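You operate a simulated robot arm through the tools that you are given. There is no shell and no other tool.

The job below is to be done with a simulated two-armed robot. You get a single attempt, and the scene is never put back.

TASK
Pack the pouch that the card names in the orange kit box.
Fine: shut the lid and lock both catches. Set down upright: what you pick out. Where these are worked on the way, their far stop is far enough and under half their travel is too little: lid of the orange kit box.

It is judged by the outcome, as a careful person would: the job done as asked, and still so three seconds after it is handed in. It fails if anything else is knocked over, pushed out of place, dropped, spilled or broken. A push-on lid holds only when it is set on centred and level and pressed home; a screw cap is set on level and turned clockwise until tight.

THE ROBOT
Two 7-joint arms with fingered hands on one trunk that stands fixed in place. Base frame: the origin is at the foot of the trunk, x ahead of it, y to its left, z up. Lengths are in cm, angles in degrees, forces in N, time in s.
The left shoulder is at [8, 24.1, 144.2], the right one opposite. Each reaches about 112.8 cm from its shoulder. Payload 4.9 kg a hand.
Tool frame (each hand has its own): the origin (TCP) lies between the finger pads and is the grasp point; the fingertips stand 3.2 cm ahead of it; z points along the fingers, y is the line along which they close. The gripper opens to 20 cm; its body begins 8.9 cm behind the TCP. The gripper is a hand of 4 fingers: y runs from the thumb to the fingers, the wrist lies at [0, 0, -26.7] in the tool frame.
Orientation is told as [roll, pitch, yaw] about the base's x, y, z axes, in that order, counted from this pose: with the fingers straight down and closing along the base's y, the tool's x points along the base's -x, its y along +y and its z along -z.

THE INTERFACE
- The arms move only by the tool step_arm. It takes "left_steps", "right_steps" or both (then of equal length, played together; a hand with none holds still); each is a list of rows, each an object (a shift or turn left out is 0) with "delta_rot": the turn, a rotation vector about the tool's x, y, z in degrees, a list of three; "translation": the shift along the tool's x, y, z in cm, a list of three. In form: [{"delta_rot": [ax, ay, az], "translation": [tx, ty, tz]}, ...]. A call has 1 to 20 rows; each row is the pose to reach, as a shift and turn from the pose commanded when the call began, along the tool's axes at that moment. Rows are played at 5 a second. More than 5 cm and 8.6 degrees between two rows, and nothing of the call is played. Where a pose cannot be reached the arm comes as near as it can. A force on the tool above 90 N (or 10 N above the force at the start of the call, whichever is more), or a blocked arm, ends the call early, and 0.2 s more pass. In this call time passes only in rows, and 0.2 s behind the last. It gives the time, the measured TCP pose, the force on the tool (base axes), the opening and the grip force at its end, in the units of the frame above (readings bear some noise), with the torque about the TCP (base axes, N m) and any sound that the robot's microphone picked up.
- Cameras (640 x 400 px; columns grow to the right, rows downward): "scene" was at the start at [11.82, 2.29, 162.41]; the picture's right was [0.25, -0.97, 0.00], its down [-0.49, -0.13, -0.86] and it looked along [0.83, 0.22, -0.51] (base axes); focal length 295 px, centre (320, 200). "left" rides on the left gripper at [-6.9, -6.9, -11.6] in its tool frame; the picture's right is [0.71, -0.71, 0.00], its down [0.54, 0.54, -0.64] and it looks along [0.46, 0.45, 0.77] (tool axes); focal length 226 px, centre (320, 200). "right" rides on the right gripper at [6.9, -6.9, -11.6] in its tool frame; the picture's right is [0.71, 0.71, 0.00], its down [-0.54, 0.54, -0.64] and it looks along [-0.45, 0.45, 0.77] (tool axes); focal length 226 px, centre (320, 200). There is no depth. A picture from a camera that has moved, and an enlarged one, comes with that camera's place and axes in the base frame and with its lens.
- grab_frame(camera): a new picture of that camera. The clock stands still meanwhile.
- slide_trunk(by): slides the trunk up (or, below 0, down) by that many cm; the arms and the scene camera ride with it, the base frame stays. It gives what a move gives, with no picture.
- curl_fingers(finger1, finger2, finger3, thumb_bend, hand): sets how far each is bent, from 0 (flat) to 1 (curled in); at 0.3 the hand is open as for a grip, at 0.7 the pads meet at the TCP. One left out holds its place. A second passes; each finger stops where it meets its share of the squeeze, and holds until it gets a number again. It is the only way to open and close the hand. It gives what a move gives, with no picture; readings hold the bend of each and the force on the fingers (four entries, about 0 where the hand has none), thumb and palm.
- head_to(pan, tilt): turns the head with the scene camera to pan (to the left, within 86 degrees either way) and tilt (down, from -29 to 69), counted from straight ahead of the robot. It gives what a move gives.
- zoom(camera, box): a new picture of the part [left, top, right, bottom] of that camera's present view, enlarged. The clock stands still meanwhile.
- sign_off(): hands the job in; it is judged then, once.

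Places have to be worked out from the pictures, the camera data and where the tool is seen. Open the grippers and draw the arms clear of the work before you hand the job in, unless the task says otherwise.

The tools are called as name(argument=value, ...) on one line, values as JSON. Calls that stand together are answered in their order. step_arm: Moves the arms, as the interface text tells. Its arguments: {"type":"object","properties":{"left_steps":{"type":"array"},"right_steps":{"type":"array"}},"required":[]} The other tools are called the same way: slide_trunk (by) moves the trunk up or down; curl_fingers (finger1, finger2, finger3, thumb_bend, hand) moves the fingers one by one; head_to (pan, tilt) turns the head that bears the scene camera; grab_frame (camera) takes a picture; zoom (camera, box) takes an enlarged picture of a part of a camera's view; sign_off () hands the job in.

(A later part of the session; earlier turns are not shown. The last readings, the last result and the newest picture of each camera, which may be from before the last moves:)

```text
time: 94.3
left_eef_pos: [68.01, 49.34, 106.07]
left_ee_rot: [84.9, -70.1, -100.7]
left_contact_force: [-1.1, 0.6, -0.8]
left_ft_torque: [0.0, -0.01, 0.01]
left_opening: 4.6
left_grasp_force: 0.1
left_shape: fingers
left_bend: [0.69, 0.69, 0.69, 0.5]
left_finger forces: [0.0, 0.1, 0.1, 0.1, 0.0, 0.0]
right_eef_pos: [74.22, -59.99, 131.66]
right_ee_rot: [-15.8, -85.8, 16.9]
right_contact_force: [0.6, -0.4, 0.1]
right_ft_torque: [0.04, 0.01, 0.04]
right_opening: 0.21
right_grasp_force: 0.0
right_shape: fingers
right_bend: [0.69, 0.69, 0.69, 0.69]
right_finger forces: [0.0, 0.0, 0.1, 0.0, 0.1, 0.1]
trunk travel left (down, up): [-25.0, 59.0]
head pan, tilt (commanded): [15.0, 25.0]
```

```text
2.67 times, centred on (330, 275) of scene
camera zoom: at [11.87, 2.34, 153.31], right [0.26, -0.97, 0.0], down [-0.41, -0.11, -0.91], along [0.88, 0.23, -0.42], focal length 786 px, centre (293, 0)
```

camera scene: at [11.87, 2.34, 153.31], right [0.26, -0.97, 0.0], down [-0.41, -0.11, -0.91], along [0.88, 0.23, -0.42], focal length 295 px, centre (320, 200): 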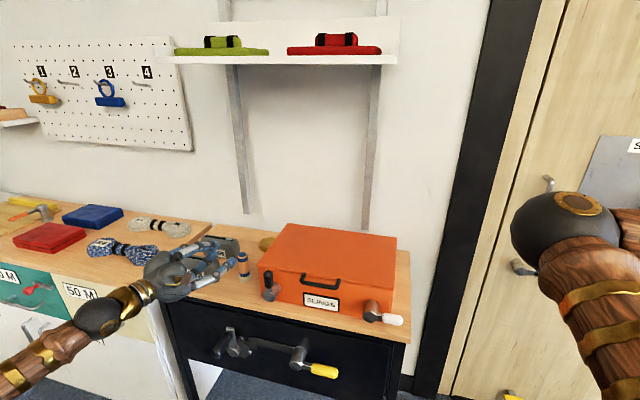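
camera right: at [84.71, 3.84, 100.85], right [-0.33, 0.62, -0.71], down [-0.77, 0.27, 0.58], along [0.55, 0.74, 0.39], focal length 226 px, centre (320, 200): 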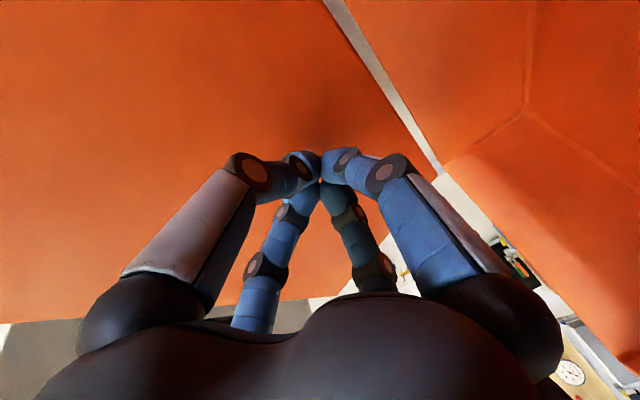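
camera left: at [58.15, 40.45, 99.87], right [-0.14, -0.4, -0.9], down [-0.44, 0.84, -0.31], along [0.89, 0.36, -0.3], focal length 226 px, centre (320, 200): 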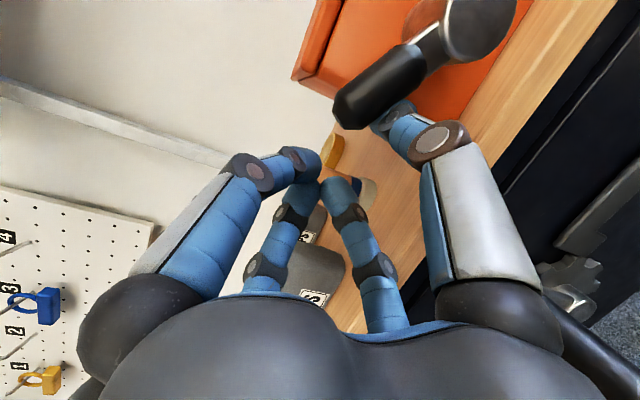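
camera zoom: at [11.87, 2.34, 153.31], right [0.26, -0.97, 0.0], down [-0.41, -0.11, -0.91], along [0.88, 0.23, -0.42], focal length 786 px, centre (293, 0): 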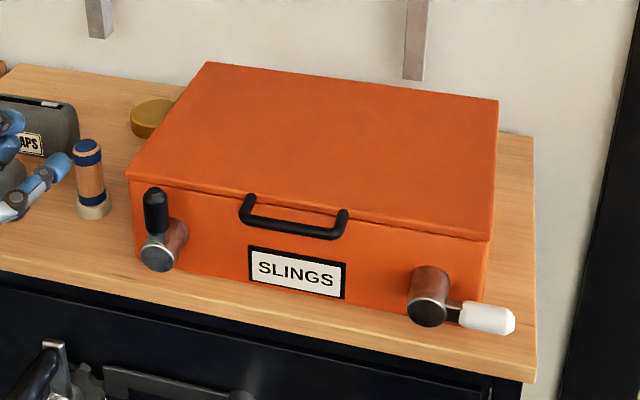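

The left catch is vertical and stays. Now the right catch: I set the right hand's finger 2 out as the pusher and bring that hand round, turning its heading left about 14°.

curl_fingers(hand="right", finger2=0.5)

step_arm(right_steps=[{"translation": [1.8, 3.6, 1.6], "delta_rot": [-2, 0, -0.15]}, {"translation": [3.6, 7.2, 3.2], "delta_rot": [-4, -0.1, -0.3]}, {"translation": [5.3, 10.7, 4.8], "delta_rot": [-6, -0.1, -0.4]}, {"translation": [7.1, 14.3, 6.4], "delta_rot": [-8, -0.2, -0.6]}, {"translation": [8.9, 17.9, 8], "delta_rot": [-10, -0.2, -0.7]}, {"translation": [10.7, 21.5, 9.6], "delta_rot": [-12, -0.25, -0.85]}, {"translation": [12.44, 25.07, 11.2], "delta_rot": [-14, -0.3, -1]}])

grab_frame(camera="scene")

grab_frame(camera="right")

```text
time: 95.3
left_eef_pos: [68.14, 49.46, 105.93]
left_ee_rot: [84.8, -69.9, -100.7]
left_contact_force: [-0.1, 0.8, 0.2]
left_ft_torque: [-0.05, 0.02, 0.03]
left_opening: 4.62
left_grasp_force: 0.0
left_shape: fingers
left_bend: [0.69, 0.69, 0.69, 0.5]
left_finger forces: [0.1, 0.1, 0.1, 0.0, 0.1, 0.0]
right_eef_pos: [74.32, -59.98, 131.69]
right_ee_rot: [-15.9, -85.8, 17.0]
right_contact_force: [0.2, 0.0, -1.6]
right_ft_torque: [0.02, 0.0, 0.04]
right_opening: 0.22
right_grasp_force: 0.1
right_shape: fingers
right_bend: [0.69, 0.5, 0.69, 0.69]
right_finger forces: [0.0, 0.1, 0.0, 0.0, 0.0, 0.0]
trunk travel left (down, up): [-25.0, 59.0]
head pan, tilt (commanded): [15.0, 25.0]
```

```text
time: 96.9
left_eef_pos: [68.23, 49.45, 105.79]
left_ee_rot: [84.7, -70.0, -100.4]
left_contact_force: [0.7, 0.3, -0.2]
left_ft_torque: [0.0, 0.02, 0.0]
left_opening: 4.6
left_grasp_force: 0.0
left_shape: fingers
left_bend: [0.69, 0.69, 0.69, 0.5]
left_finger forces: [0.0, 0.1, 0.1, 0.1, 0.0, 0.0]
right_eef_pos: [84.17, -34.86, 117.8]
right_ee_rot: [-17.4, -85.7, 32.6]
right_contact_force: [0.2, 0.1, 0.0]
right_ft_torque: [0.0, -0.01, -0.02]
right_opening: 0.24
right_grasp_force: 0.1
right_shape: fingers
right_bend: [0.69, 0.5, 0.69, 0.7]
right_finger forces: [0.0, 0.0, 0.1, 0.0, 0.0, 0.0]
trunk travel left (down, up): [-25.0, 59.0]
head pan, tilt (commanded): [15.0, 25.0]
```

```text
taken
camera scene: at [12.02, 2.51, 153.3], right [0.26, -0.97, 0.0], down [-0.41, -0.11, -0.91], along [0.88, 0.23, -0.42], focal length 295 px, centre (320, 200)
```

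scene: 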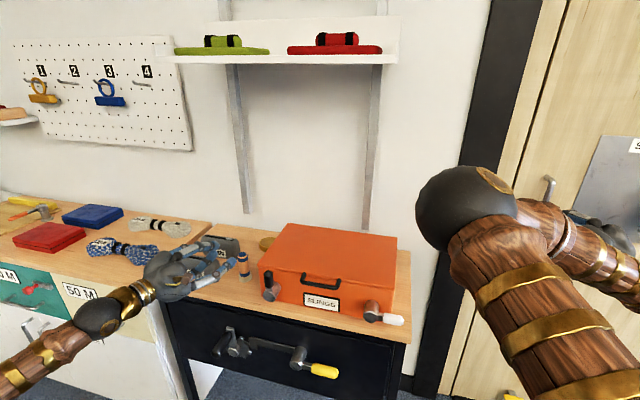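

```text
taken
camera right: at [74.44, -44.64, 111.94], right [-0.23, 0.65, -0.72], down [-0.73, 0.38, 0.57], along [0.65, 0.66, 0.39], focal length 226 px, centre (320, 200)
```

right: 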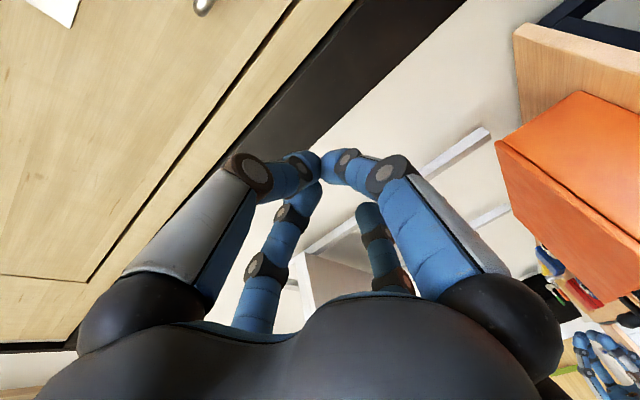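

The right hand is right of the box. I continue down and left with a −20° roll so that finger 2 comes low.

step_arm(right_steps=[{"translation": [2.7, 3.4, 0], "delta_rot": [0, 0, -4]}, {"translation": [5.4, 6.8, 0.05], "delta_rot": [0, 0, -8]}, {"translation": [8.1, 10.2, 0.1], "delta_rot": [0, 0, -12]}, {"translation": [10.8, 13.6, 0.1], "delta_rot": [0, 0, -16]}, {"translation": [13.45, 17.0, 0.13], "delta_rot": [0, 0, -20]}])

zoom(camera="scene", box=[260, 200, 500, 370])

```text
time: 98.1
left_eef_pos: [68.22, 49.6, 105.85]
left_ee_rot: [85.0, -70.2, -100.7]
left_contact_force: [-0.2, 0.5, -0.4]
left_ft_torque: [-0.03, 0.03, -0.03]
left_opening: 4.62
left_grasp_force: 0.0
left_shape: fingers
left_bend: [0.69, 0.69, 0.69, 0.5]
left_finger forces: [0.0, 0.0, 0.1, 0.0, 0.1, 0.0]
right_eef_pos: [79.05, -22.23, 106.59]
right_ee_rot: [-76.0, -68.4, 94.2]
right_contact_force: [-0.3, 0.4, 0.1]
right_ft_torque: [0.01, 0.02, 0.02]
right_opening: 0.17
right_grasp_force: 0.2
right_shape: fingers
right_bend: [0.69, 0.5, 0.69, 0.7]
right_finger forces: [0.0, 0.0, 0.0, 0.1, 0.0, 0.0]
right hand out of reach, approached as far as the arm can: row 4, 5
trunk travel left (down, up): [-25.0, 59.0]
head pan, tilt (commanded): [15.0, 25.0]
```

```text
2.35 times, centred on (380, 285) of scene
camera zoom: at [11.88, 2.56, 153.31], right [0.26, -0.97, 0.0], down [-0.41, -0.11, -0.91], along [0.88, 0.23, -0.42], focal length 693 px, centre (179, 0)
```

zoom: 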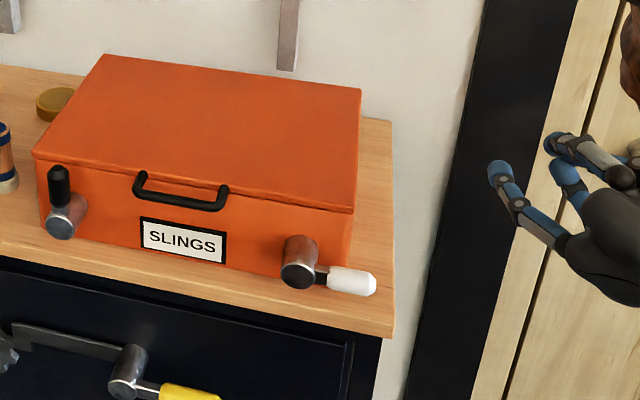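

The arm hit a limit a bit short of the waypoint, but the orientation is right. I continue toward the start point right of the lever, staying right of the table edge.

step_arm(right_steps=[{"translation": [2.1, 2.4, -1.0]}, {"translation": [4.3, 4.9, -1.8]}, {"translation": [6.4, 7.4, -2.5]}, {"translation": [8.6, 10.0, -3.1]}, {"translation": [10.7, 12.6, -3.7]}])

grab_frame(camera="scene")

grab_frame(camera="right")

```text
time: 99.3
left_eef_pos: [68.31, 49.33, 105.92]
left_ee_rot: [84.6, -70.1, -100.4]
left_contact_force: [0.4, 0.0, 0.2]
left_ft_torque: [0.02, 0.02, 0.01]
left_opening: 4.62
left_grasp_force: 0.1
left_shape: fingers
left_bend: [0.69, 0.69, 0.69, 0.5]
left_finger forces: [0.1, 0.1, 0.0, 0.0, 0.0, 0.0]
right_eef_pos: [73.45, -24.46, 98.15]
right_ee_rot: [-71.4, -68.2, 92.3]
right_contact_force: [1.0, 0.0, -0.1]
right_ft_torque: [-0.01, 0.05, 0.0]
right_opening: 0.21
right_grasp_force: 0.0
right_shape: fingers
right_bend: [0.69, 0.5, 0.69, 0.7]
right_finger forces: [0.1, 0.0, 0.1, 0.1, 0.0, 0.0]
right hand out of reach, approached as far as the arm can: row 1, 2, 3, 4, 5
trunk travel left (down, up): [-25.0, 59.0]
head pan, tilt (commanded): [15.0, 25.0]
```

```text
taken
camera scene: at [12.08, 2.39, 153.3], right [0.26, -0.97, 0.0], down [-0.41, -0.11, -0.91], along [0.88, 0.23, -0.42], focal length 295 px, centre (320, 200)
```

scene: 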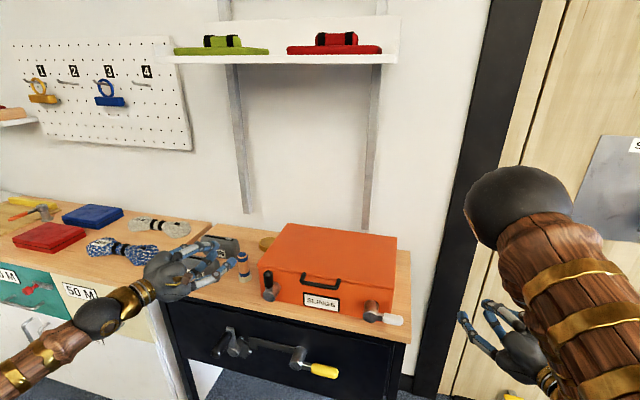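

```text
taken
camera right: at [65.18, -36.77, 95.5], right [-0.24, 0.35, -0.91], down [-0.8, 0.45, 0.39], along [0.55, 0.82, 0.17], focal length 226 px, centre (320, 200)
```

right: 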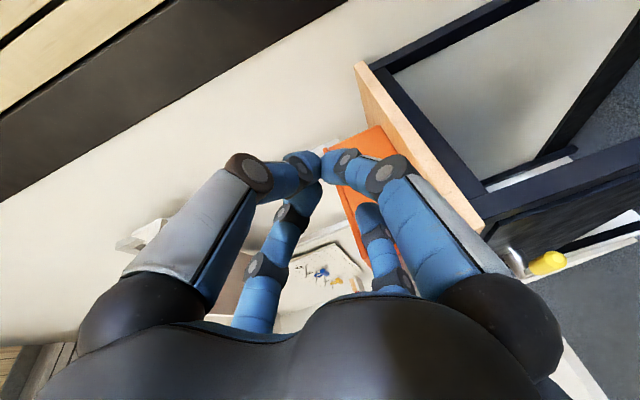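

With this elbow posture the right arm cannot hold the hand level so low, so I will instead work the right catch with the fingers pointing straight down: pinch its handle from front and back and carry it round. I first turn the right hand fingers-down, well to the right of the table.

step_arm(right_steps=[{"translation": [-1.67, -0.63, -0.36], "delta_rot": [-0.1, 7.7, 3.0]}, {"translation": [-3.35, -1.26, -0.72], "delta_rot": [-0.15, 15.4, 6.0]}, {"translation": [-5.0, -1.9, -1.1], "delta_rot": [-0.2, 23.1, 9.0]}, {"translation": [-6.7, -2.5, -1.4], "delta_rot": [-0.3, 30.8, 12.0]}, {"translation": [-8.4, -3.2, -1.8], "delta_rot": [-0.4, 38.5, 15.0]}, {"translation": [-10.0, -3.8, -2.2], "delta_rot": [-0.4, 46.2, 18.0]}, {"translation": [-11.7, -4.4, -2.5], "delta_rot": [-0.5, 53.9, 21.0]}, {"translation": [-13.4, -5.0, -2.9], "delta_rot": [-0.6, 61.6, 24.0]}, {"translation": [-15.1, -5.7, -3.2], "delta_rot": [-0.6, 69.3, 27.0]}, {"translation": [-16.7, -6.3, -3.6], "delta_rot": [-0.7, 77.0, 30.0]}, {"translation": [-18.4, -6.94, -3.94], "delta_rot": [-0.8, 84.7, 33.0]}])

grab_frame(camera="scene")

grab_frame(camera="right")

```text
time: 100.9
left_eef_pos: [68.26, 49.54, 105.94]
left_ee_rot: [84.9, -70.1, -100.6]
left_contact_force: [0.5, 1.3, -0.5]
left_ft_torque: [-0.01, 0.01, -0.02]
left_opening: 4.62
left_grasp_force: 0.0
left_shape: fingers
left_bend: [0.69, 0.69, 0.69, 0.5]
left_finger forces: [0.0, 0.0, 0.0, 0.1, 0.0, 0.1]
right_eef_pos: [71.5, -33.33, 109.55]
right_ee_rot: [-5.1, -31.9, 7.2]
right_contact_force: [-0.6, 1.0, -0.3]
right_ft_torque: [-0.03, 0.02, -0.03]
right_opening: 0.22
right_grasp_force: 0.1
right_shape: fingers
right_bend: [0.69, 0.5, 0.69, 0.7]
right_finger forces: [0.1, 0.0, 0.0, 0.1, 0.0, 0.0]
trunk travel left (down, up): [-25.0, 59.0]
head pan, tilt (commanded): [15.0, 25.0]
stopped in row 7 (right hand): the arm was blocked; the commanded pose is now the measured one
```

```text
taken
camera scene: at [12.01, 2.52, 153.29], right [0.26, -0.97, 0.0], down [-0.41, -0.11, -0.91], along [0.88, 0.23, -0.42], focal length 295 px, centre (320, 200)
```

scene: 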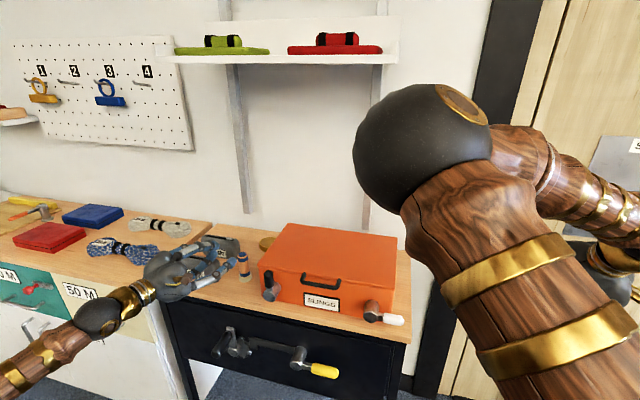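

```text
taken
camera right: at [60.14, -40.6, 116.3], right [-0.65, 0.63, -0.43], down [0.07, 0.61, 0.79], along [0.75, 0.48, -0.44], focal length 226 px, centre (320, 200)
```

right: 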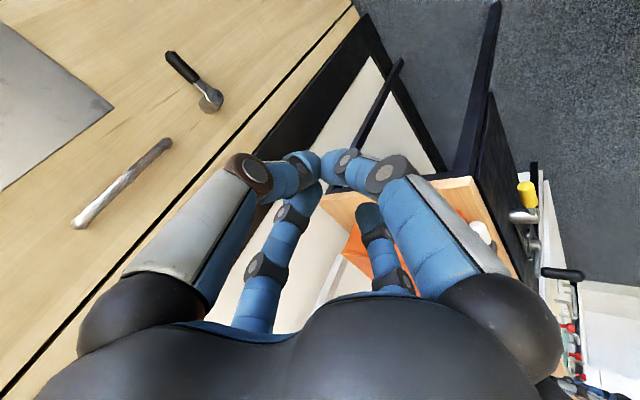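

The turn was blocked part-way (hand now tilted about 32°). I move the hand forward and up a little to give the arm room, then finish turning it fingers-down.

step_arm(right_steps=[{"translation": [-3.2, 1.7, -0.5]}, {"translation": [-6.5, 3.3, -1.0]}, {"translation": [-9.7, 5.0, -1.5]}, {"translation": [-9.7, 5.0, -1.5], "delta_rot": [0, 6.4, 0]}, {"translation": [-9.7, 5.0, -1.5], "delta_rot": [0, 12.8, 0]}, {"translation": [-9.7, 5.0, -1.5], "delta_rot": [0, 19.2, 0]}, {"translation": [-9.7, 5.0, -1.5], "delta_rot": [0, 25.6, 0]}, {"translation": [-9.7, 5.0, -1.5], "delta_rot": [0, 32, 0]}])

grab_frame(camera="scene")

```text
time: 102.7
left_eef_pos: [68.25, 49.31, 105.83]
left_ee_rot: [84.7, -70.0, -100.3]
left_contact_force: [-0.2, 1.1, 0.2]
left_ft_torque: [0.04, -0.01, -0.03]
left_opening: 4.59
left_grasp_force: 0.1
left_shape: fingers
left_bend: [0.69, 0.69, 0.69, 0.5]
left_finger forces: [0.0, 0.1, 0.1, 0.0, 0.1, 0.0]
right_eef_pos: [78.47, -27.24, 115.71]
right_ee_rot: [-4.3, 0.0, 4.6]
right_contact_force: [-0.2, 0.8, 0.1]
right_ft_torque: [-0.02, 0.02, 0.03]
right_opening: 0.2
right_grasp_force: 0.2
right_shape: fingers
right_bend: [0.69, 0.5, 0.69, 0.7]
right_finger forces: [0.0, 0.0, 0.1, 0.1, 0.0, 0.1]
trunk travel left (down, up): [-25.0, 59.0]
head pan, tilt (commanded): [15.0, 25.0]
```

```text
taken
camera scene: at [12.12, 2.35, 153.29], right [0.26, -0.97, 0.0], down [-0.41, -0.11, -0.91], along [0.88, 0.23, -0.42], focal length 295 px, centre (320, 200)
```

scene: 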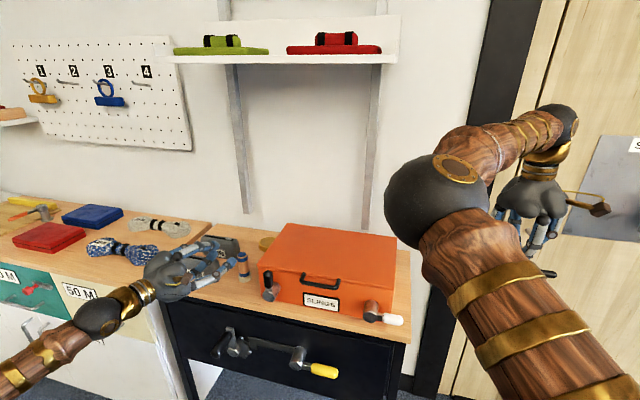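

The right hand now points straight down at [78.5, −27, 116]. I tilt it forward about 45° while moving toward the table's right front, so finger 2 can slip under the white handle from the front right.

step_arm(right_steps=[{"translation": [0.5, 1.7, 1.2], "delta_rot": [0, -7.5, 0]}, {"translation": [0.9, 3.3, 2.3], "delta_rot": [0, -15, 0]}, {"translation": [1.4, 5.0, 3.5], "delta_rot": [0, -22.5, 0]}, {"translation": [1.8, 6.7, 4.7], "delta_rot": [0, -30, 0]}, {"translation": [2.3, 8.3, 5.8], "delta_rot": [0, -37.5, 0]}, {"translation": [2.75, 10.0, 7.0], "delta_rot": [0, -45, 0]}])

grab_frame(camera="scene")

```text
time: 104.1
left_eef_pos: [68.15, 49.5, 105.92]
left_ee_rot: [84.9, -70.1, -100.7]
left_contact_force: [-0.2, 0.9, -0.5]
left_ft_torque: [0.02, -0.03, -0.02]
left_opening: 4.6
left_grasp_force: 0.0
left_shape: fingers
left_bend: [0.69, 0.69, 0.69, 0.5]
left_finger forces: [0.0, 0.0, 0.0, 0.1, 0.1, 0.1]
right_eef_pos: [75.1, -17.94, 108.2]
right_ee_rot: [-6.1, -45.1, 9.0]
right_contact_force: [-0.1, 0.5, 0.1]
right_ft_torque: [0.0, 0.0, 0.02]
right_opening: 0.2
right_grasp_force: 0.2
right_shape: fingers
right_bend: [0.69, 0.5, 0.69, 0.7]
right_finger forces: [0.0, 0.0, 0.0, 0.1, 0.1, 0.1]
trunk travel left (down, up): [-25.0, 59.0]
head pan, tilt (commanded): [15.0, 25.0]
```

```text
taken
camera scene: at [11.93, 2.56, 153.31], right [0.26, -0.97, 0.0], down [-0.41, -0.11, -0.91], along [0.88, 0.23, -0.42], focal length 295 px, centre (320, 200)
```

scene: 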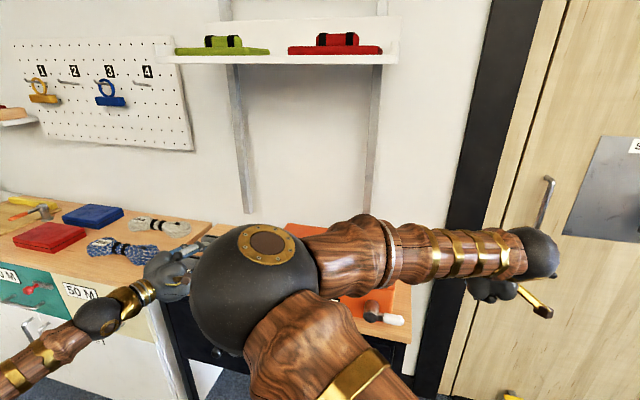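

Orientation reached (about 45° down, heading straight). I bring the hand to just right of the white handle's tip with finger 2 slightly below handle height.

step_arm(right_steps=[{"translation": [3.9, 1.1, 1.7]}, {"translation": [7.8, 2.3, 3.4]}, {"translation": [11.7, 3.4, 5.1]}, {"translation": [15.6, 4.6, 6.8]}])

grab_frame(camera="scene")

zoom(camera="scene", box=[320, 260, 480, 370])

grab_frame(camera="right")

```text
time: 105.1
left_eef_pos: [68.15, 49.46, 105.89]
left_ee_rot: [85.0, -70.1, -100.7]
left_contact_force: [0.2, 1.1, 0.4]
left_ft_torque: [0.04, -0.01, -0.03]
left_opening: 4.62
left_grasp_force: 0.1
left_shape: fingers
left_bend: [0.69, 0.69, 0.69, 0.5]
left_finger forces: [0.1, 0.1, 0.0, 0.0, 0.0, 0.0]
right_eef_pos: [68.51, -15.38, 92.21]
right_ee_rot: [-5.9, -45.1, 8.9]
right_contact_force: [-0.3, -0.7, -1.0]
right_ft_torque: [0.01, -0.01, 0.0]
right_opening: 0.21
right_grasp_force: 0.0
right_shape: fingers
right_bend: [0.69, 0.5, 0.69, 0.7]
right_finger forces: [0.1, 0.0, 0.0, 0.0, 0.0, 0.0]
trunk travel left (down, up): [-25.0, 59.0]
head pan, tilt (commanded): [15.0, 25.0]
```

```text
taken
camera scene: at [11.92, 2.48, 153.32], right [0.26, -0.97, 0.0], down [-0.41, -0.11, -0.91], along [0.88, 0.23, -0.42], focal length 295 px, centre (320, 200)
```

scene: 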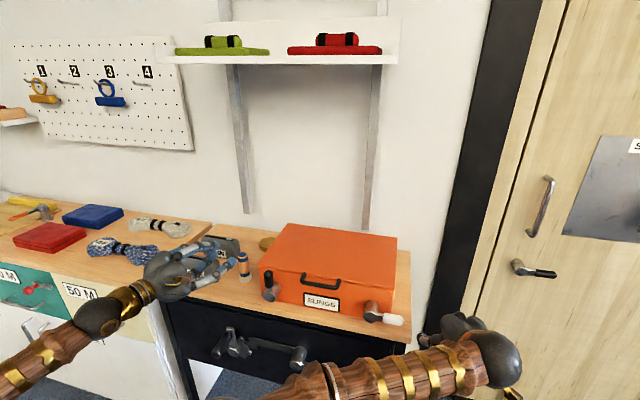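

```text
3.64 times, centred on (400, 315) of scene
camera zoom: at [11.92, 2.48, 153.32], right [0.26, -0.97, 0.0], down [-0.41, -0.11, -0.91], along [0.88, 0.23, -0.42], focal length 1071 px, centre (29, -218)
```

zoom: 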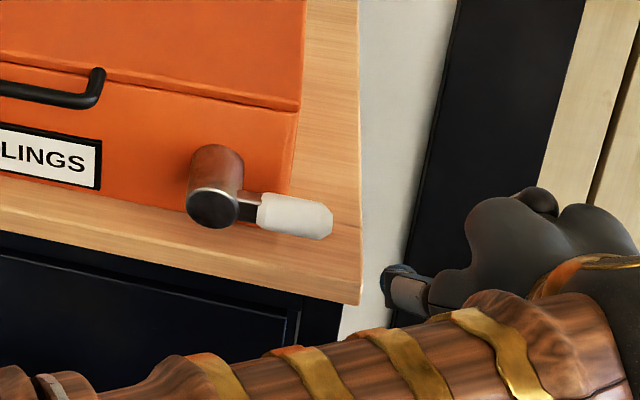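

```text
taken
camera right: at [56.13, -22.98, 95.9], right [-0.55, 0.63, -0.55], down [-0.12, 0.59, 0.8], along [0.83, 0.51, -0.25], focal length 226 px, centre (320, 200)
```

right: 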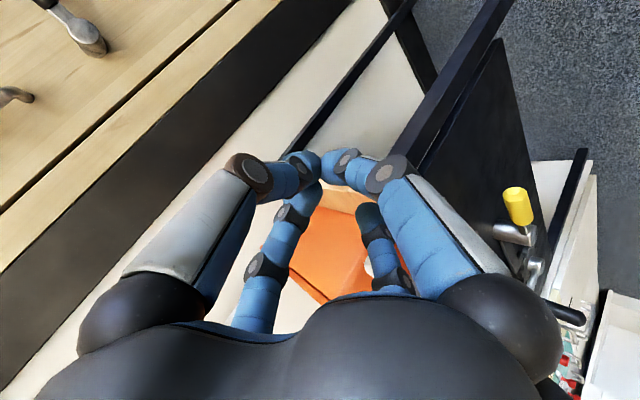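

Finger 2 is right of and just below the white handle (handle y 0.8 to −3.8, z≈92.3). I slide left 6.5 cm to bring it under the handle.

step_arm(right_steps=[{"translation": [-0.24, 2.15, 0]}, {"translation": [-0.48, 4.3, 0]}, {"translation": [-0.72, 6.46, 0]}])

zoom(camera="scene", box=[320, 250, 480, 360])

grab_frame(camera="right")

```text
time: 105.9
left_eef_pos: [68.31, 49.22, 105.91]
left_ee_rot: [84.8, -70.0, -100.7]
left_contact_force: [0.4, -0.5, 0.1]
left_ft_torque: [0.02, 0.02, -0.01]
left_opening: 4.6
left_grasp_force: 0.2
left_shape: fingers
left_bend: [0.69, 0.69, 0.69, 0.5]
left_finger forces: [0.0, 0.1, 0.0, 0.0, 0.1, 0.0]
right_eef_pos: [68.74, -9.86, 92.04]
right_ee_rot: [-5.8, -44.9, 7.6]
right_contact_force: [0.4, 0.0, 0.6]
right_ft_torque: [0.03, 0.01, 0.01]
right_opening: 0.22
right_grasp_force: 0.2
right_shape: fingers
right_bend: [0.69, 0.5, 0.69, 0.7]
right_finger forces: [0.0, 0.0, 0.1, 0.1, 0.1, 0.1]
trunk travel left (down, up): [-25.0, 59.0]
head pan, tilt (commanded): [15.0, 25.0]
```

```text
3.64 times, centred on (400, 305) of scene
camera zoom: at [11.99, 2.41, 153.3], right [0.26, -0.97, 0.0], down [-0.41, -0.11, -0.91], along [0.88, 0.23, -0.42], focal length 1071 px, centre (29, -182)
```

zoom: 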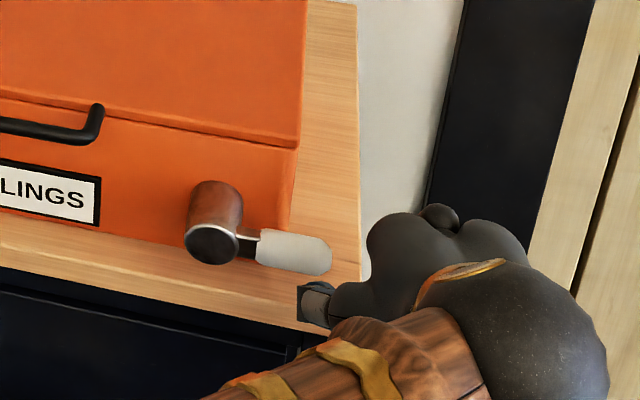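

```text
taken
camera right: at [56.21, -17.27, 95.81], right [-0.54, 0.64, -0.55], down [-0.11, 0.59, 0.8], along [0.83, 0.49, -0.25], focal length 226 px, centre (320, 200)
```

right: 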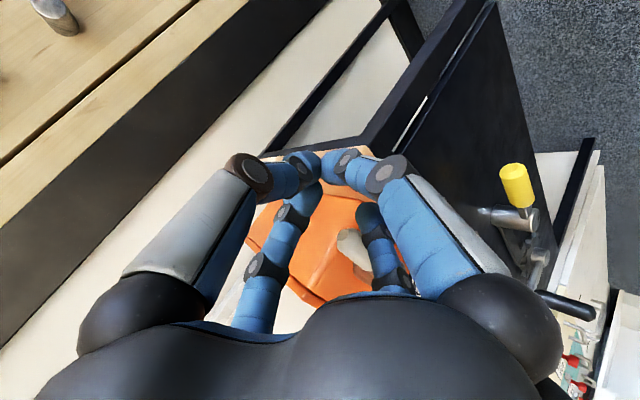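

Finger 2 is now under the white handle near y≈−2.3. I push up 2 cm and check that the lever follows.

step_arm(right_steps=[{"translation": [-0.5, -0.05, -0.47]}, {"translation": [-0.95, -0.1, -0.93]}, {"translation": [-1.42, -0.15, -1.4]}])

zoom(camera="scene", box=[320, 250, 480, 360])

```text
time: 106.7
left_eef_pos: [68.19, 49.58, 105.95]
left_ee_rot: [84.9, -70.0, -100.6]
left_contact_force: [-0.4, 0.0, -0.2]
left_ft_torque: [-0.01, -0.01, 0.01]
left_opening: 4.6
left_grasp_force: 0.0
left_shape: fingers
left_bend: [0.69, 0.69, 0.69, 0.5]
left_finger forces: [0.0, 0.0, 0.0, 0.0, 0.0, 0.0]
right_eef_pos: [68.94, -10.27, 93.93]
right_ee_rot: [-5.9, -44.9, 7.3]
right_contact_force: [-0.5, 0.2, -1.6]
right_ft_torque: [-0.06, 0.06, 0.09]
right_opening: 0.2
right_grasp_force: 1.2
right_shape: fingers
right_bend: [0.69, 0.49, 0.69, 0.7]
right_finger forces: [0.0, 1.6, 0.0, 0.0, 0.0, 0.1]
trunk travel left (down, up): [-25.0, 59.0]
head pan, tilt (commanded): [15.0, 25.0]
```

```text
3.64 times, centred on (400, 305) of scene
camera zoom: at [11.94, 2.44, 153.3], right [0.26, -0.97, 0.0], down [-0.41, -0.11, -0.91], along [0.88, 0.23, -0.42], focal length 1071 px, centre (29, -182)
```

zoom: 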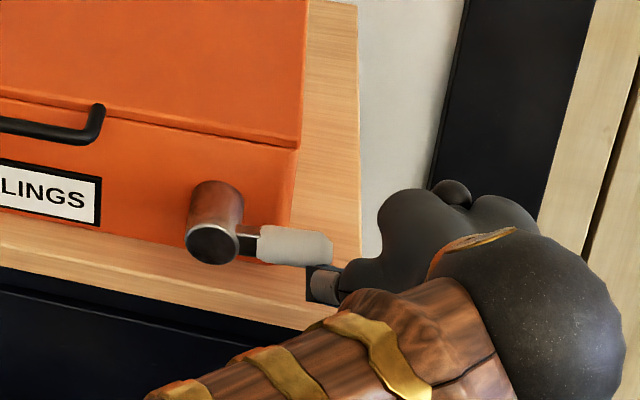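

The lever starts to follow with only 1.6 N. I continue along its arc to about 45°.

step_arm(right_steps=[{"translation": [-0.55, 0.05, -0.5]}, {"translation": [-1.08, 0.09, -1.05]}, {"translation": [-1.6, 0.13, -1.6]}, {"translation": [-2.17, 0.17, -2.1]}, {"translation": [-2.84, 0.4, -2.73]}, {"translation": [-3.51, 0.63, -3.36]}])

zoom(camera="scene", box=[320, 250, 480, 360])

grab_frame(camera="right")

```text
time: 108.3
left_eef_pos: [68.32, 49.12, 105.9]
left_ee_rot: [84.9, -70.1, -100.9]
left_contact_force: [-0.1, -0.2, -0.8]
left_ft_torque: [0.04, 0.01, -0.01]
left_opening: 4.58
left_grasp_force: 0.1
left_shape: fingers
left_bend: [0.69, 0.69, 0.69, 0.5]
left_finger forces: [0.0, 0.0, 0.0, 0.1, 0.1, 0.0]
right_eef_pos: [69.23, -11.94, 98.3]
right_ee_rot: [-7.2, -44.7, 6.2]
right_contact_force: [-0.3, 0.6, 0.1]
right_ft_torque: [0.01, -0.05, 0.03]
right_opening: 0.23
right_grasp_force: 0.1
right_shape: fingers
right_bend: [0.69, 0.5, 0.69, 0.7]
right_finger forces: [0.0, 0.1, 0.0, 0.1, 0.0, 0.0]
trunk travel left (down, up): [-25.0, 59.0]
head pan, tilt (commanded): [15.0, 25.0]
stopped in row 6 (right hand): the arm was blocked; the commanded pose is now the measured one
```

```text
3.64 times, centred on (400, 305) of scene
camera zoom: at [11.99, 2.41, 153.3], right [0.26, -0.97, 0.0], down [-0.41, -0.11, -0.91], along [0.88, 0.23, -0.42], focal length 1071 px, centre (29, -182)
```

zoom: 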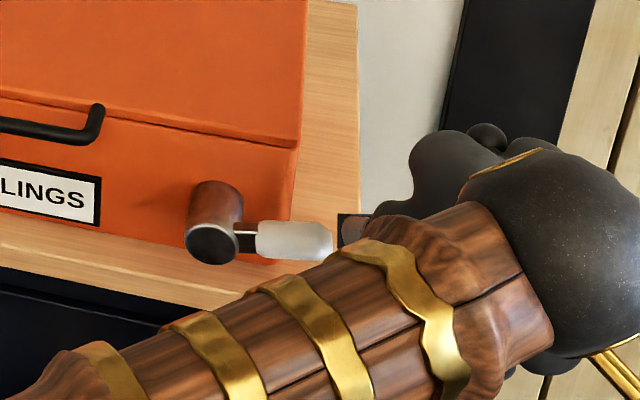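

```text
taken
camera right: at [56.32, -18.62, 102.3], right [-0.51, 0.65, -0.56], down [-0.08, 0.61, 0.79], along [0.86, 0.45, -0.26], focal length 226 px, centre (320, 200)
```

right: 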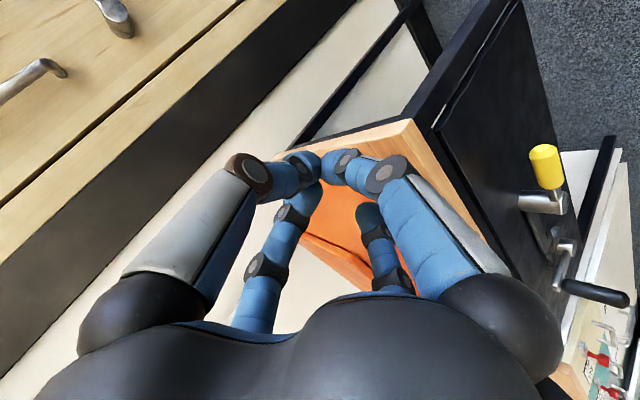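

The finger slipped off the handle's tip because the arm ran into its limit and drifted right; the lever is still near horizontal. I raise the trunk by another 20 cm to give the right arm a better posture, then come back down.

slide_trunk(by=20)

grab_frame(camera="scene")

```text
time: 110.5
left_eef_pos: [68.27, 49.3, 125.94]
left_ee_rot: [84.8, -70.1, -100.6]
left_contact_force: [0.1, -0.2, 0.6]
left_ft_torque: [0.01, 0.0, 0.01]
left_opening: 4.61
left_grasp_force: 0.1
left_shape: fingers
left_bend: [0.69, 0.69, 0.69, 0.5]
left_finger forces: [0.0, 0.0, 0.0, 0.1, 0.0, 0.0]
right_eef_pos: [69.18, -11.91, 118.36]
right_ee_rot: [-7.3, -44.7, 6.3]
right_contact_force: [0.4, -0.5, 0.5]
right_ft_torque: [-0.02, 0.02, 0.01]
right_opening: 0.21
right_grasp_force: 0.1
right_shape: fingers
right_bend: [0.69, 0.5, 0.69, 0.7]
right_finger forces: [0.0, 0.1, 0.0, 0.0, 0.0, 0.0]
trunk travel left (down, up): [-45.0, 39.0]
head pan, tilt (commanded): [15.0, 25.0]
```

```text
taken
camera scene: at [11.99, 2.43, 173.3], right [0.26, -0.97, 0.0], down [-0.41, -0.11, -0.91], along [0.88, 0.23, -0.42], focal length 295 px, centre (320, 200)
```

scene: 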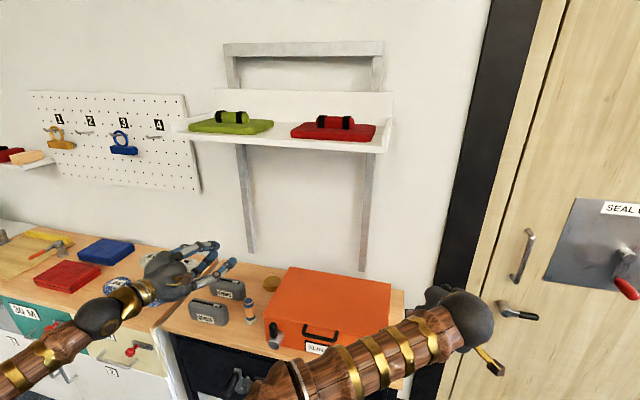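

I lower the right hand again to the start point right of the handle (about [68.8, −16.4, 92.4]) and tilt the head to watch.

step_arm(right_steps=[{"translation": [3.15, -0.35, 3.05], "delta_rot": [-0.9, -0.1, -0.9]}, {"translation": [6.3, -0.7, 6.1], "delta_rot": [-1.9, -0.2, -1.9]}, {"translation": [9.5, -1.1, 9.1], "delta_rot": [-2.8, -0.35, -2.8]}, {"translation": [12.6, -1.4, 12.2], "delta_rot": [-3.7, -0.5, -3.7]}, {"translation": [15.8, -1.8, 15.2], "delta_rot": [-4.7, -0.6, -4.7]}, {"translation": [18.9, -2.1, 18.3], "delta_rot": [-5.6, -0.7, -5.6]}])

head_to(pan=8, tilt=45)

grab_frame(camera="scene")

```text
time: 111.9
left_eef_pos: [68.12, 49.43, 125.89]
left_ee_rot: [85.1, -70.2, -101.0]
left_contact_force: [-0.1, 0.2, 0.1]
left_ft_torque: [-0.02, -0.03, -0.04]
left_opening: 4.61
left_grasp_force: 0.1
left_shape: fingers
left_bend: [0.69, 0.69, 0.69, 0.5]
left_finger forces: [0.0, 0.0, 0.0, 0.0, 0.0, 0.0]
right_eef_pos: [68.16, -11.43, 94.55]
right_ee_rot: [-7.6, -44.5, 13.7]
right_contact_force: [-0.7, -3.8, -1.3]
right_ft_torque: [0.25, -0.13, 0.25]
right_opening: 0.23
right_grasp_force: 0.1
right_shape: fingers
right_bend: [0.69, 0.5, 0.69, 0.7]
right_finger forces: [0.0, 0.0, 0.0, 0.0, 0.0, 0.1]
right hand out of reach, approached as far as the arm can: row 5, 6
trunk travel left (down, up): [-45.0, 39.0]
head pan, tilt (commanded): [15.0, 25.0]
```

```text
time: 112.7
left_eef_pos: [68.35, 49.21, 125.92]
left_ee_rot: [84.8, -70.1, -100.7]
left_contact_force: [0.2, -0.6, -0.9]
left_ft_torque: [0.03, 0.0, 0.0]
left_opening: 4.6
left_grasp_force: 0.1
left_shape: fingers
left_bend: [0.69, 0.69, 0.69, 0.5]
left_finger forces: [0.0, 0.0, 0.1, 0.0, 0.0, 0.1]
right_eef_pos: [68.43, -11.27, 94.63]
right_ee_rot: [-7.0, -44.5, 13.3]
right_contact_force: [0.9, 0.1, 0.4]
right_ft_torque: [0.03, 0.04, -0.01]
right_opening: 0.22
right_grasp_force: 0.1
right_shape: fingers
right_bend: [0.69, 0.5, 0.69, 0.7]
right_finger forces: [0.0, 0.0, 0.1, 0.1, 0.1, 0.0]
trunk travel left (down, up): [-45.0, 39.0]
head pan, tilt (commanded): [8.0, 45.0]
```

```text
taken
camera scene: at [11.14, 1.12, 170.25], right [0.14, -0.99, 0.0], down [-0.7, -0.1, -0.71], along [0.7, 0.1, -0.71], focal length 295 px, centre (320, 200)
```

scene: 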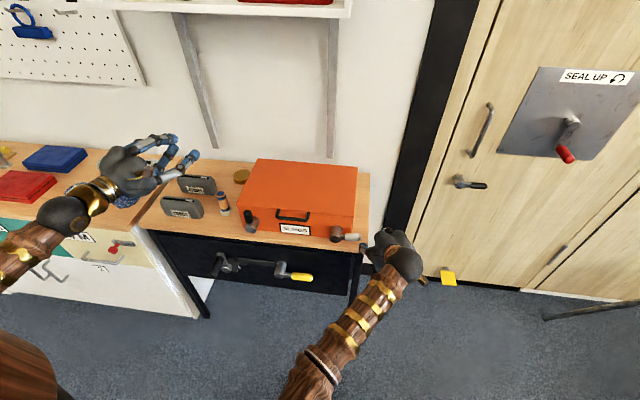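

The hand ended slightly left of and higher than commanded, with no contact. I zoom in to see where finger 2 lies relative to the handle.

zoom(camera="scene", box=[280, 190, 440, 300])

grab_frame(camera="right")

```text
3.64 times, centred on (360, 245) of scene
camera zoom: at [11.14, 1.12, 170.25], right [0.14, -0.99, 0.0], down [-0.7, -0.1, -0.71], along [0.7, 0.1, -0.71], focal length 1071 px, centre (174, 36)
```

zoom: 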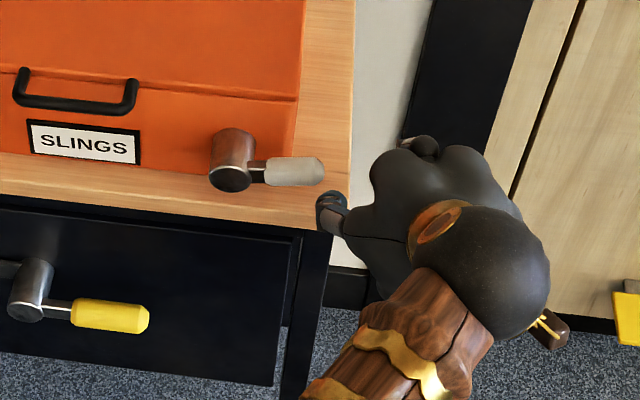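

```text
taken
camera right: at [56.55, -19.59, 98.62], right [-0.59, 0.58, -0.56], down [-0.16, 0.6, 0.79], along [0.79, 0.56, -0.26], focal length 226 px, centre (320, 200)
```

right: 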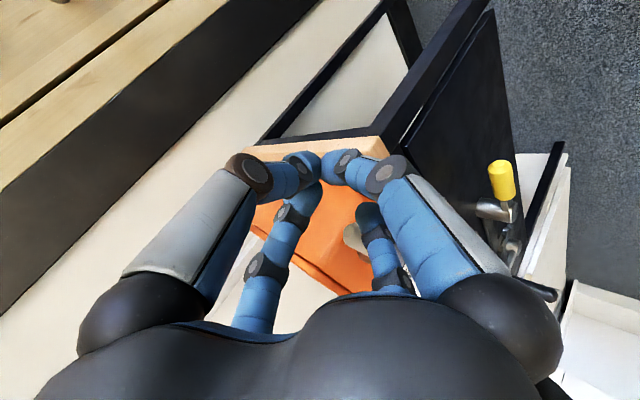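

Finger 2 sits right at the handle's tip but a bit too high. I lower it 2.3 cm and slightly right before sliding under.

step_arm(right_steps=[{"translation": [0.6, -0.6, 0.5]}, {"translation": [1.2, -0.8, 1.05]}, {"translation": [1.78, -0.79, 1.59]}])

zoom(camera="scene", box=[280, 190, 440, 300])

```text
time: 113.5
left_eef_pos: [68.19, 49.3, 125.94]
left_ee_rot: [84.9, -70.1, -100.7]
left_contact_force: [0.1, 0.3, 0.2]
left_ft_torque: [0.01, 0.01, -0.02]
left_opening: 4.63
left_grasp_force: 0.0
left_shape: fingers
left_bend: [0.69, 0.69, 0.69, 0.5]
left_finger forces: [0.0, 0.0, 0.0, 0.0, 0.0, 0.0]
right_eef_pos: [68.38, -11.28, 94.49]
right_ee_rot: [-7.3, -44.5, 13.7]
right_contact_force: [-0.2, -0.7, 0.9]
right_ft_torque: [-0.01, -0.04, 0.03]
right_opening: 0.25
right_grasp_force: 0.0
right_shape: fingers
right_bend: [0.69, 0.5, 0.69, 0.7]
right_finger forces: [0.0, 0.0, 0.1, 0.0, 0.1, 0.0]
right hand out of reach, approached as far as the arm can: row 1, 2, 3
trunk travel left (down, up): [-45.0, 39.0]
head pan, tilt (commanded): [8.0, 45.0]
```

```text
3.64 times, centred on (360, 245) of scene
camera zoom: at [11.13, 1.18, 170.24], right [0.14, -0.99, 0.0], down [-0.7, -0.1, -0.71], along [0.7, 0.1, -0.71], focal length 1071 px, centre (174, 36)
```

zoom: 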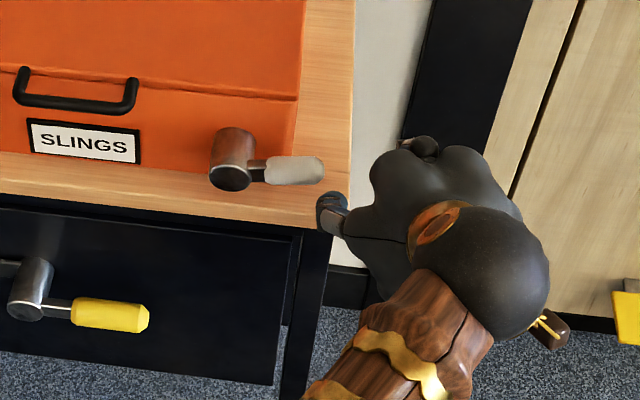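

The arm will not go lower in this posture, but the trunk can carry the hand down rigidly. I lower the trunk 2.5 cm.

slide_trunk(by=-2.5)

step_arm(right_steps=[{"translation": [-0.25, 1.5, 0]}, {"translation": [-0.5, 3.0, 0.1]}])

zoom(camera="scene", box=[280, 190, 440, 300])

grab_frame(camera="right")

```text
time: 114.2
left_eef_pos: [68.12, 49.24, 123.27]
left_ee_rot: [84.9, -70.2, -100.8]
left_contact_force: [-0.2, -0.3, 0.3]
left_ft_torque: [-0.02, 0.02, 0.0]
left_opening: 4.63
left_grasp_force: 0.1
left_shape: fingers
left_bend: [0.69, 0.69, 0.69, 0.5]
left_finger forces: [0.1, 0.0, 0.0, 0.0, 0.0, 0.0]
right_eef_pos: [68.37, -11.45, 92.05]
right_ee_rot: [-7.3, -44.5, 13.7]
right_contact_force: [0.0, -0.1, 0.3]
right_ft_torque: [0.01, 0.01, -0.01]
right_opening: 0.23
right_grasp_force: 0.0
right_shape: fingers
right_bend: [0.69, 0.5, 0.69, 0.7]
right_finger forces: [0.1, 0.1, 0.1, 0.1, 0.1, 0.1]
trunk travel left (down, up): [-42.5, 41.5]
head pan, tilt (commanded): [8.0, 45.0]
```

```text
time: 114.8
left_eef_pos: [68.22, 49.28, 123.43]
left_ee_rot: [84.9, -70.0, -100.9]
left_contact_force: [-1.1, -0.5, -0.9]
left_ft_torque: [0.03, 0.02, 0.01]
left_opening: 4.6
left_grasp_force: 0.0
left_shape: fingers
left_bend: [0.69, 0.69, 0.69, 0.5]
left_finger forces: [0.1, 0.1, 0.0, 0.0, 0.0, 0.0]
right_eef_pos: [68.14, -8.18, 91.91]
right_ee_rot: [-7.3, -44.5, 13.7]
right_contact_force: [-0.2, -0.1, -0.1]
right_ft_torque: [0.0, 0.0, 0.03]
right_opening: 0.21
right_grasp_force: 0.1
right_shape: fingers
right_bend: [0.69, 0.5, 0.69, 0.7]
right_finger forces: [0.0, 0.1, 0.0, 0.1, 0.0, 0.1]
trunk travel left (down, up): [-42.5, 41.5]
head pan, tilt (commanded): [8.0, 45.0]
```

```text
3.64 times, centred on (360, 245) of scene
camera zoom: at [11.09, 1.21, 167.75], right [0.14, -0.99, 0.0], down [-0.7, -0.1, -0.71], along [0.7, 0.1, -0.71], focal length 1071 px, centre (174, 36)
```

zoom: 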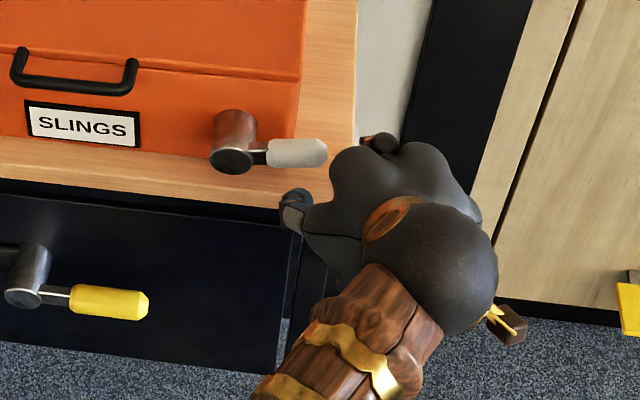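

```text
taken
camera right: at [56.36, -16.53, 96.1], right [-0.59, 0.58, -0.56], down [-0.16, 0.6, 0.79], along [0.79, 0.56, -0.26], focal length 226 px, centre (320, 200)
```

right: 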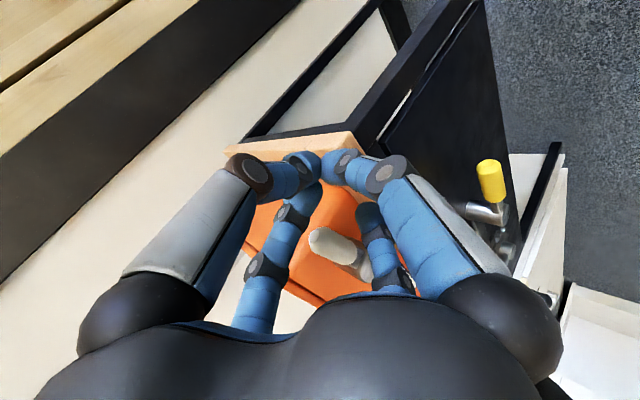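

Finger 2 is under the handle at about y≈−1. I move it 1 cm forward and then lift by raising the trunk in small amounts.

step_arm(right_steps=[{"translation": [-0.5, -0.3, 0.5]}, {"translation": [-0.8, -0.5, 0.8]}])

slide_trunk(by=2.5)

zoom(camera="scene", box=[280, 190, 440, 300])

```text
time: 115.4
left_eef_pos: [68.18, 49.29, 123.35]
left_ee_rot: [84.8, -70.1, -100.6]
left_contact_force: [-0.2, -0.5, 0.3]
left_ft_torque: [0.0, 0.01, -0.02]
left_opening: 4.61
left_grasp_force: 0.2
left_shape: fingers
left_bend: [0.69, 0.69, 0.69, 0.5]
left_finger forces: [0.0, 0.0, 0.0, 0.0, 0.0, 0.0]
right_eef_pos: [69.45, -8.56, 92.06]
right_ee_rot: [-7.4, -44.4, 13.7]
right_contact_force: [0.2, -0.3, 0.5]
right_ft_torque: [-0.01, 0.05, 0.0]
right_opening: 0.22
right_grasp_force: 0.1
right_shape: fingers
right_bend: [0.69, 0.5, 0.69, 0.7]
right_finger forces: [0.1, 0.0, 0.1, 0.0, 0.0, 0.0]
trunk travel left (down, up): [-42.5, 41.5]
head pan, tilt (commanded): [8.0, 45.0]
```

```text
time: 116.1
left_eef_pos: [68.33, 49.23, 125.87]
left_ee_rot: [84.7, -70.1, -100.7]
left_contact_force: [0.7, -0.4, -0.2]
left_ft_torque: [0.03, -0.01, -0.01]
left_opening: 4.6
left_grasp_force: 0.1
left_shape: fingers
left_bend: [0.69, 0.69, 0.69, 0.5]
left_finger forces: [0.1, 0.1, 0.1, 0.0, 0.0, 0.0]
right_eef_pos: [69.42, -8.51, 94.66]
right_ee_rot: [-7.3, -44.4, 13.7]
right_contact_force: [-1.5, -0.1, 0.2]
right_ft_torque: [-0.03, 0.03, 0.07]
right_opening: 0.23
right_grasp_force: 0.4
right_shape: fingers
right_bend: [0.69, 0.5, 0.69, 0.7]
right_finger forces: [0.1, 1.0, 0.0, 0.0, 0.1, 0.0]
trunk travel left (down, up): [-45.0, 39.0]
head pan, tilt (commanded): [8.0, 45.0]
```

```text
3.64 times, centred on (360, 245) of scene
camera zoom: at [11.13, 1.17, 170.24], right [0.14, -0.99, 0.0], down [-0.7, -0.1, -0.71], along [0.7, 0.1, -0.71], focal length 1071 px, centre (174, 36)
```

zoom: 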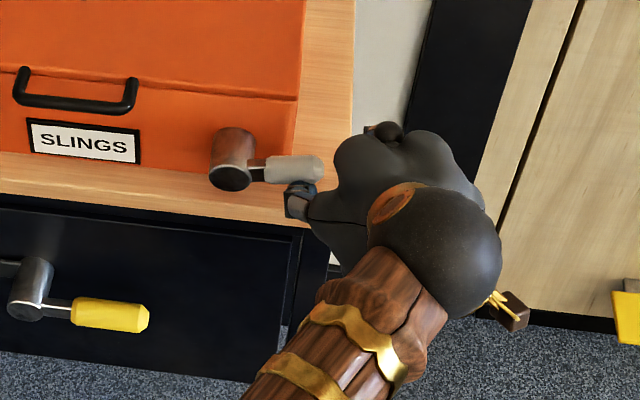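

The lever begins to rise with about 1 N. I raise the trunk 4 cm more.

slide_trunk(by=4)

zoom(camera="scene", box=[280, 190, 440, 300])

```text
time: 117.0
left_eef_pos: [68.32, 49.25, 129.94]
left_ee_rot: [84.8, -70.1, -100.7]
left_contact_force: [-0.2, -0.2, -0.2]
left_ft_torque: [-0.01, -0.02, -0.02]
left_opening: 4.62
left_grasp_force: 0.0
left_shape: fingers
left_bend: [0.69, 0.69, 0.69, 0.5]
left_finger forces: [0.0, 0.0, 0.1, 0.0, 0.0, 0.0]
right_eef_pos: [69.46, -8.51, 98.62]
right_ee_rot: [-7.3, -44.6, 13.6]
right_contact_force: [-2.9, 0.2, -0.3]
right_ft_torque: [-0.02, 0.04, 0.09]
right_opening: 0.2
right_grasp_force: 1.0
right_shape: fingers
right_bend: [0.69, 0.5, 0.69, 0.7]
right_finger forces: [0.0, 1.8, 0.0, 0.1, 0.0, 0.0]
trunk travel left (down, up): [-49.0, 35.0]
head pan, tilt (commanded): [8.0, 45.0]
```

```text
3.64 times, centred on (360, 245) of scene
camera zoom: at [11.15, 1.2, 174.24], right [0.14, -0.99, 0.0], down [-0.7, -0.1, -0.71], along [0.7, 0.1, -0.71], focal length 1071 px, centre (174, 36)
```

zoom: 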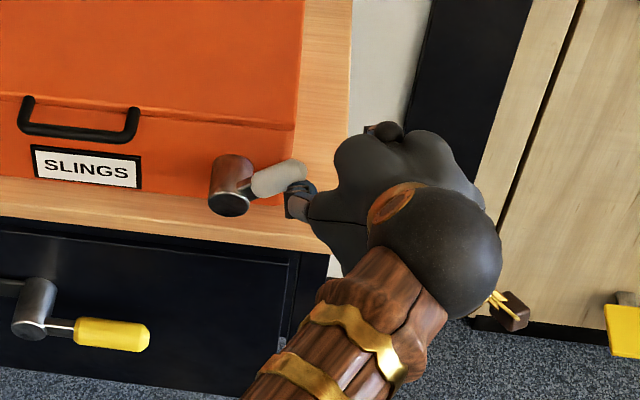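

The lever is at about 40°. I now move the hand left and up along the arc to bring it to vertical.

step_arm(right_steps=[{"translation": [-0.6, 0.33, -0.5]}, {"translation": [-1.18, 0.66, -1.03]}, {"translation": [-1.75, 1.2, -1.5]}, {"translation": [-2.28, 1.7, -1.9]}, {"translation": [-2.86, 2.56, -2.29]}, {"translation": [-3.38, 3.56, -2.6]}])

zoom(camera="scene", box=[280, 190, 440, 300])

```text
time: 118.3
left_eef_pos: [68.22, 49.27, 129.87]
left_ee_rot: [85.0, -70.1, -100.8]
left_contact_force: [-0.2, -0.4, -0.3]
left_ft_torque: [0.01, 0.03, 0.02]
left_opening: 4.6
left_grasp_force: 0.1
left_shape: fingers
left_bend: [0.69, 0.69, 0.69, 0.5]
left_finger forces: [0.0, 0.1, 0.0, 0.0, 0.0, 0.0]
right_eef_pos: [69.39, -4.35, 102.39]
right_ee_rot: [-7.4, -44.5, 13.7]
right_contact_force: [-0.9, -2.3, -0.8]
right_ft_torque: [-0.06, 0.07, 0.11]
right_opening: 0.22
right_grasp_force: 0.9
right_shape: fingers
right_bend: [0.69, 0.51, 0.69, 0.7]
right_finger forces: [0.0, 2.1, 0.0, 0.0, 0.0, 0.1]
trunk travel left (down, up): [-49.0, 35.0]
head pan, tilt (commanded): [8.0, 45.0]
```

```text
3.64 times, centred on (360, 245) of scene
camera zoom: at [11.1, 1.2, 174.24], right [0.14, -0.99, 0.0], down [-0.7, -0.1, -0.71], along [0.7, 0.1, -0.71], focal length 1071 px, centre (174, 36)
```

zoom: 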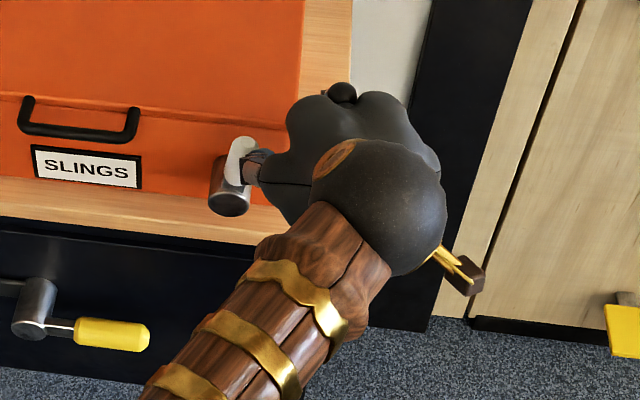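

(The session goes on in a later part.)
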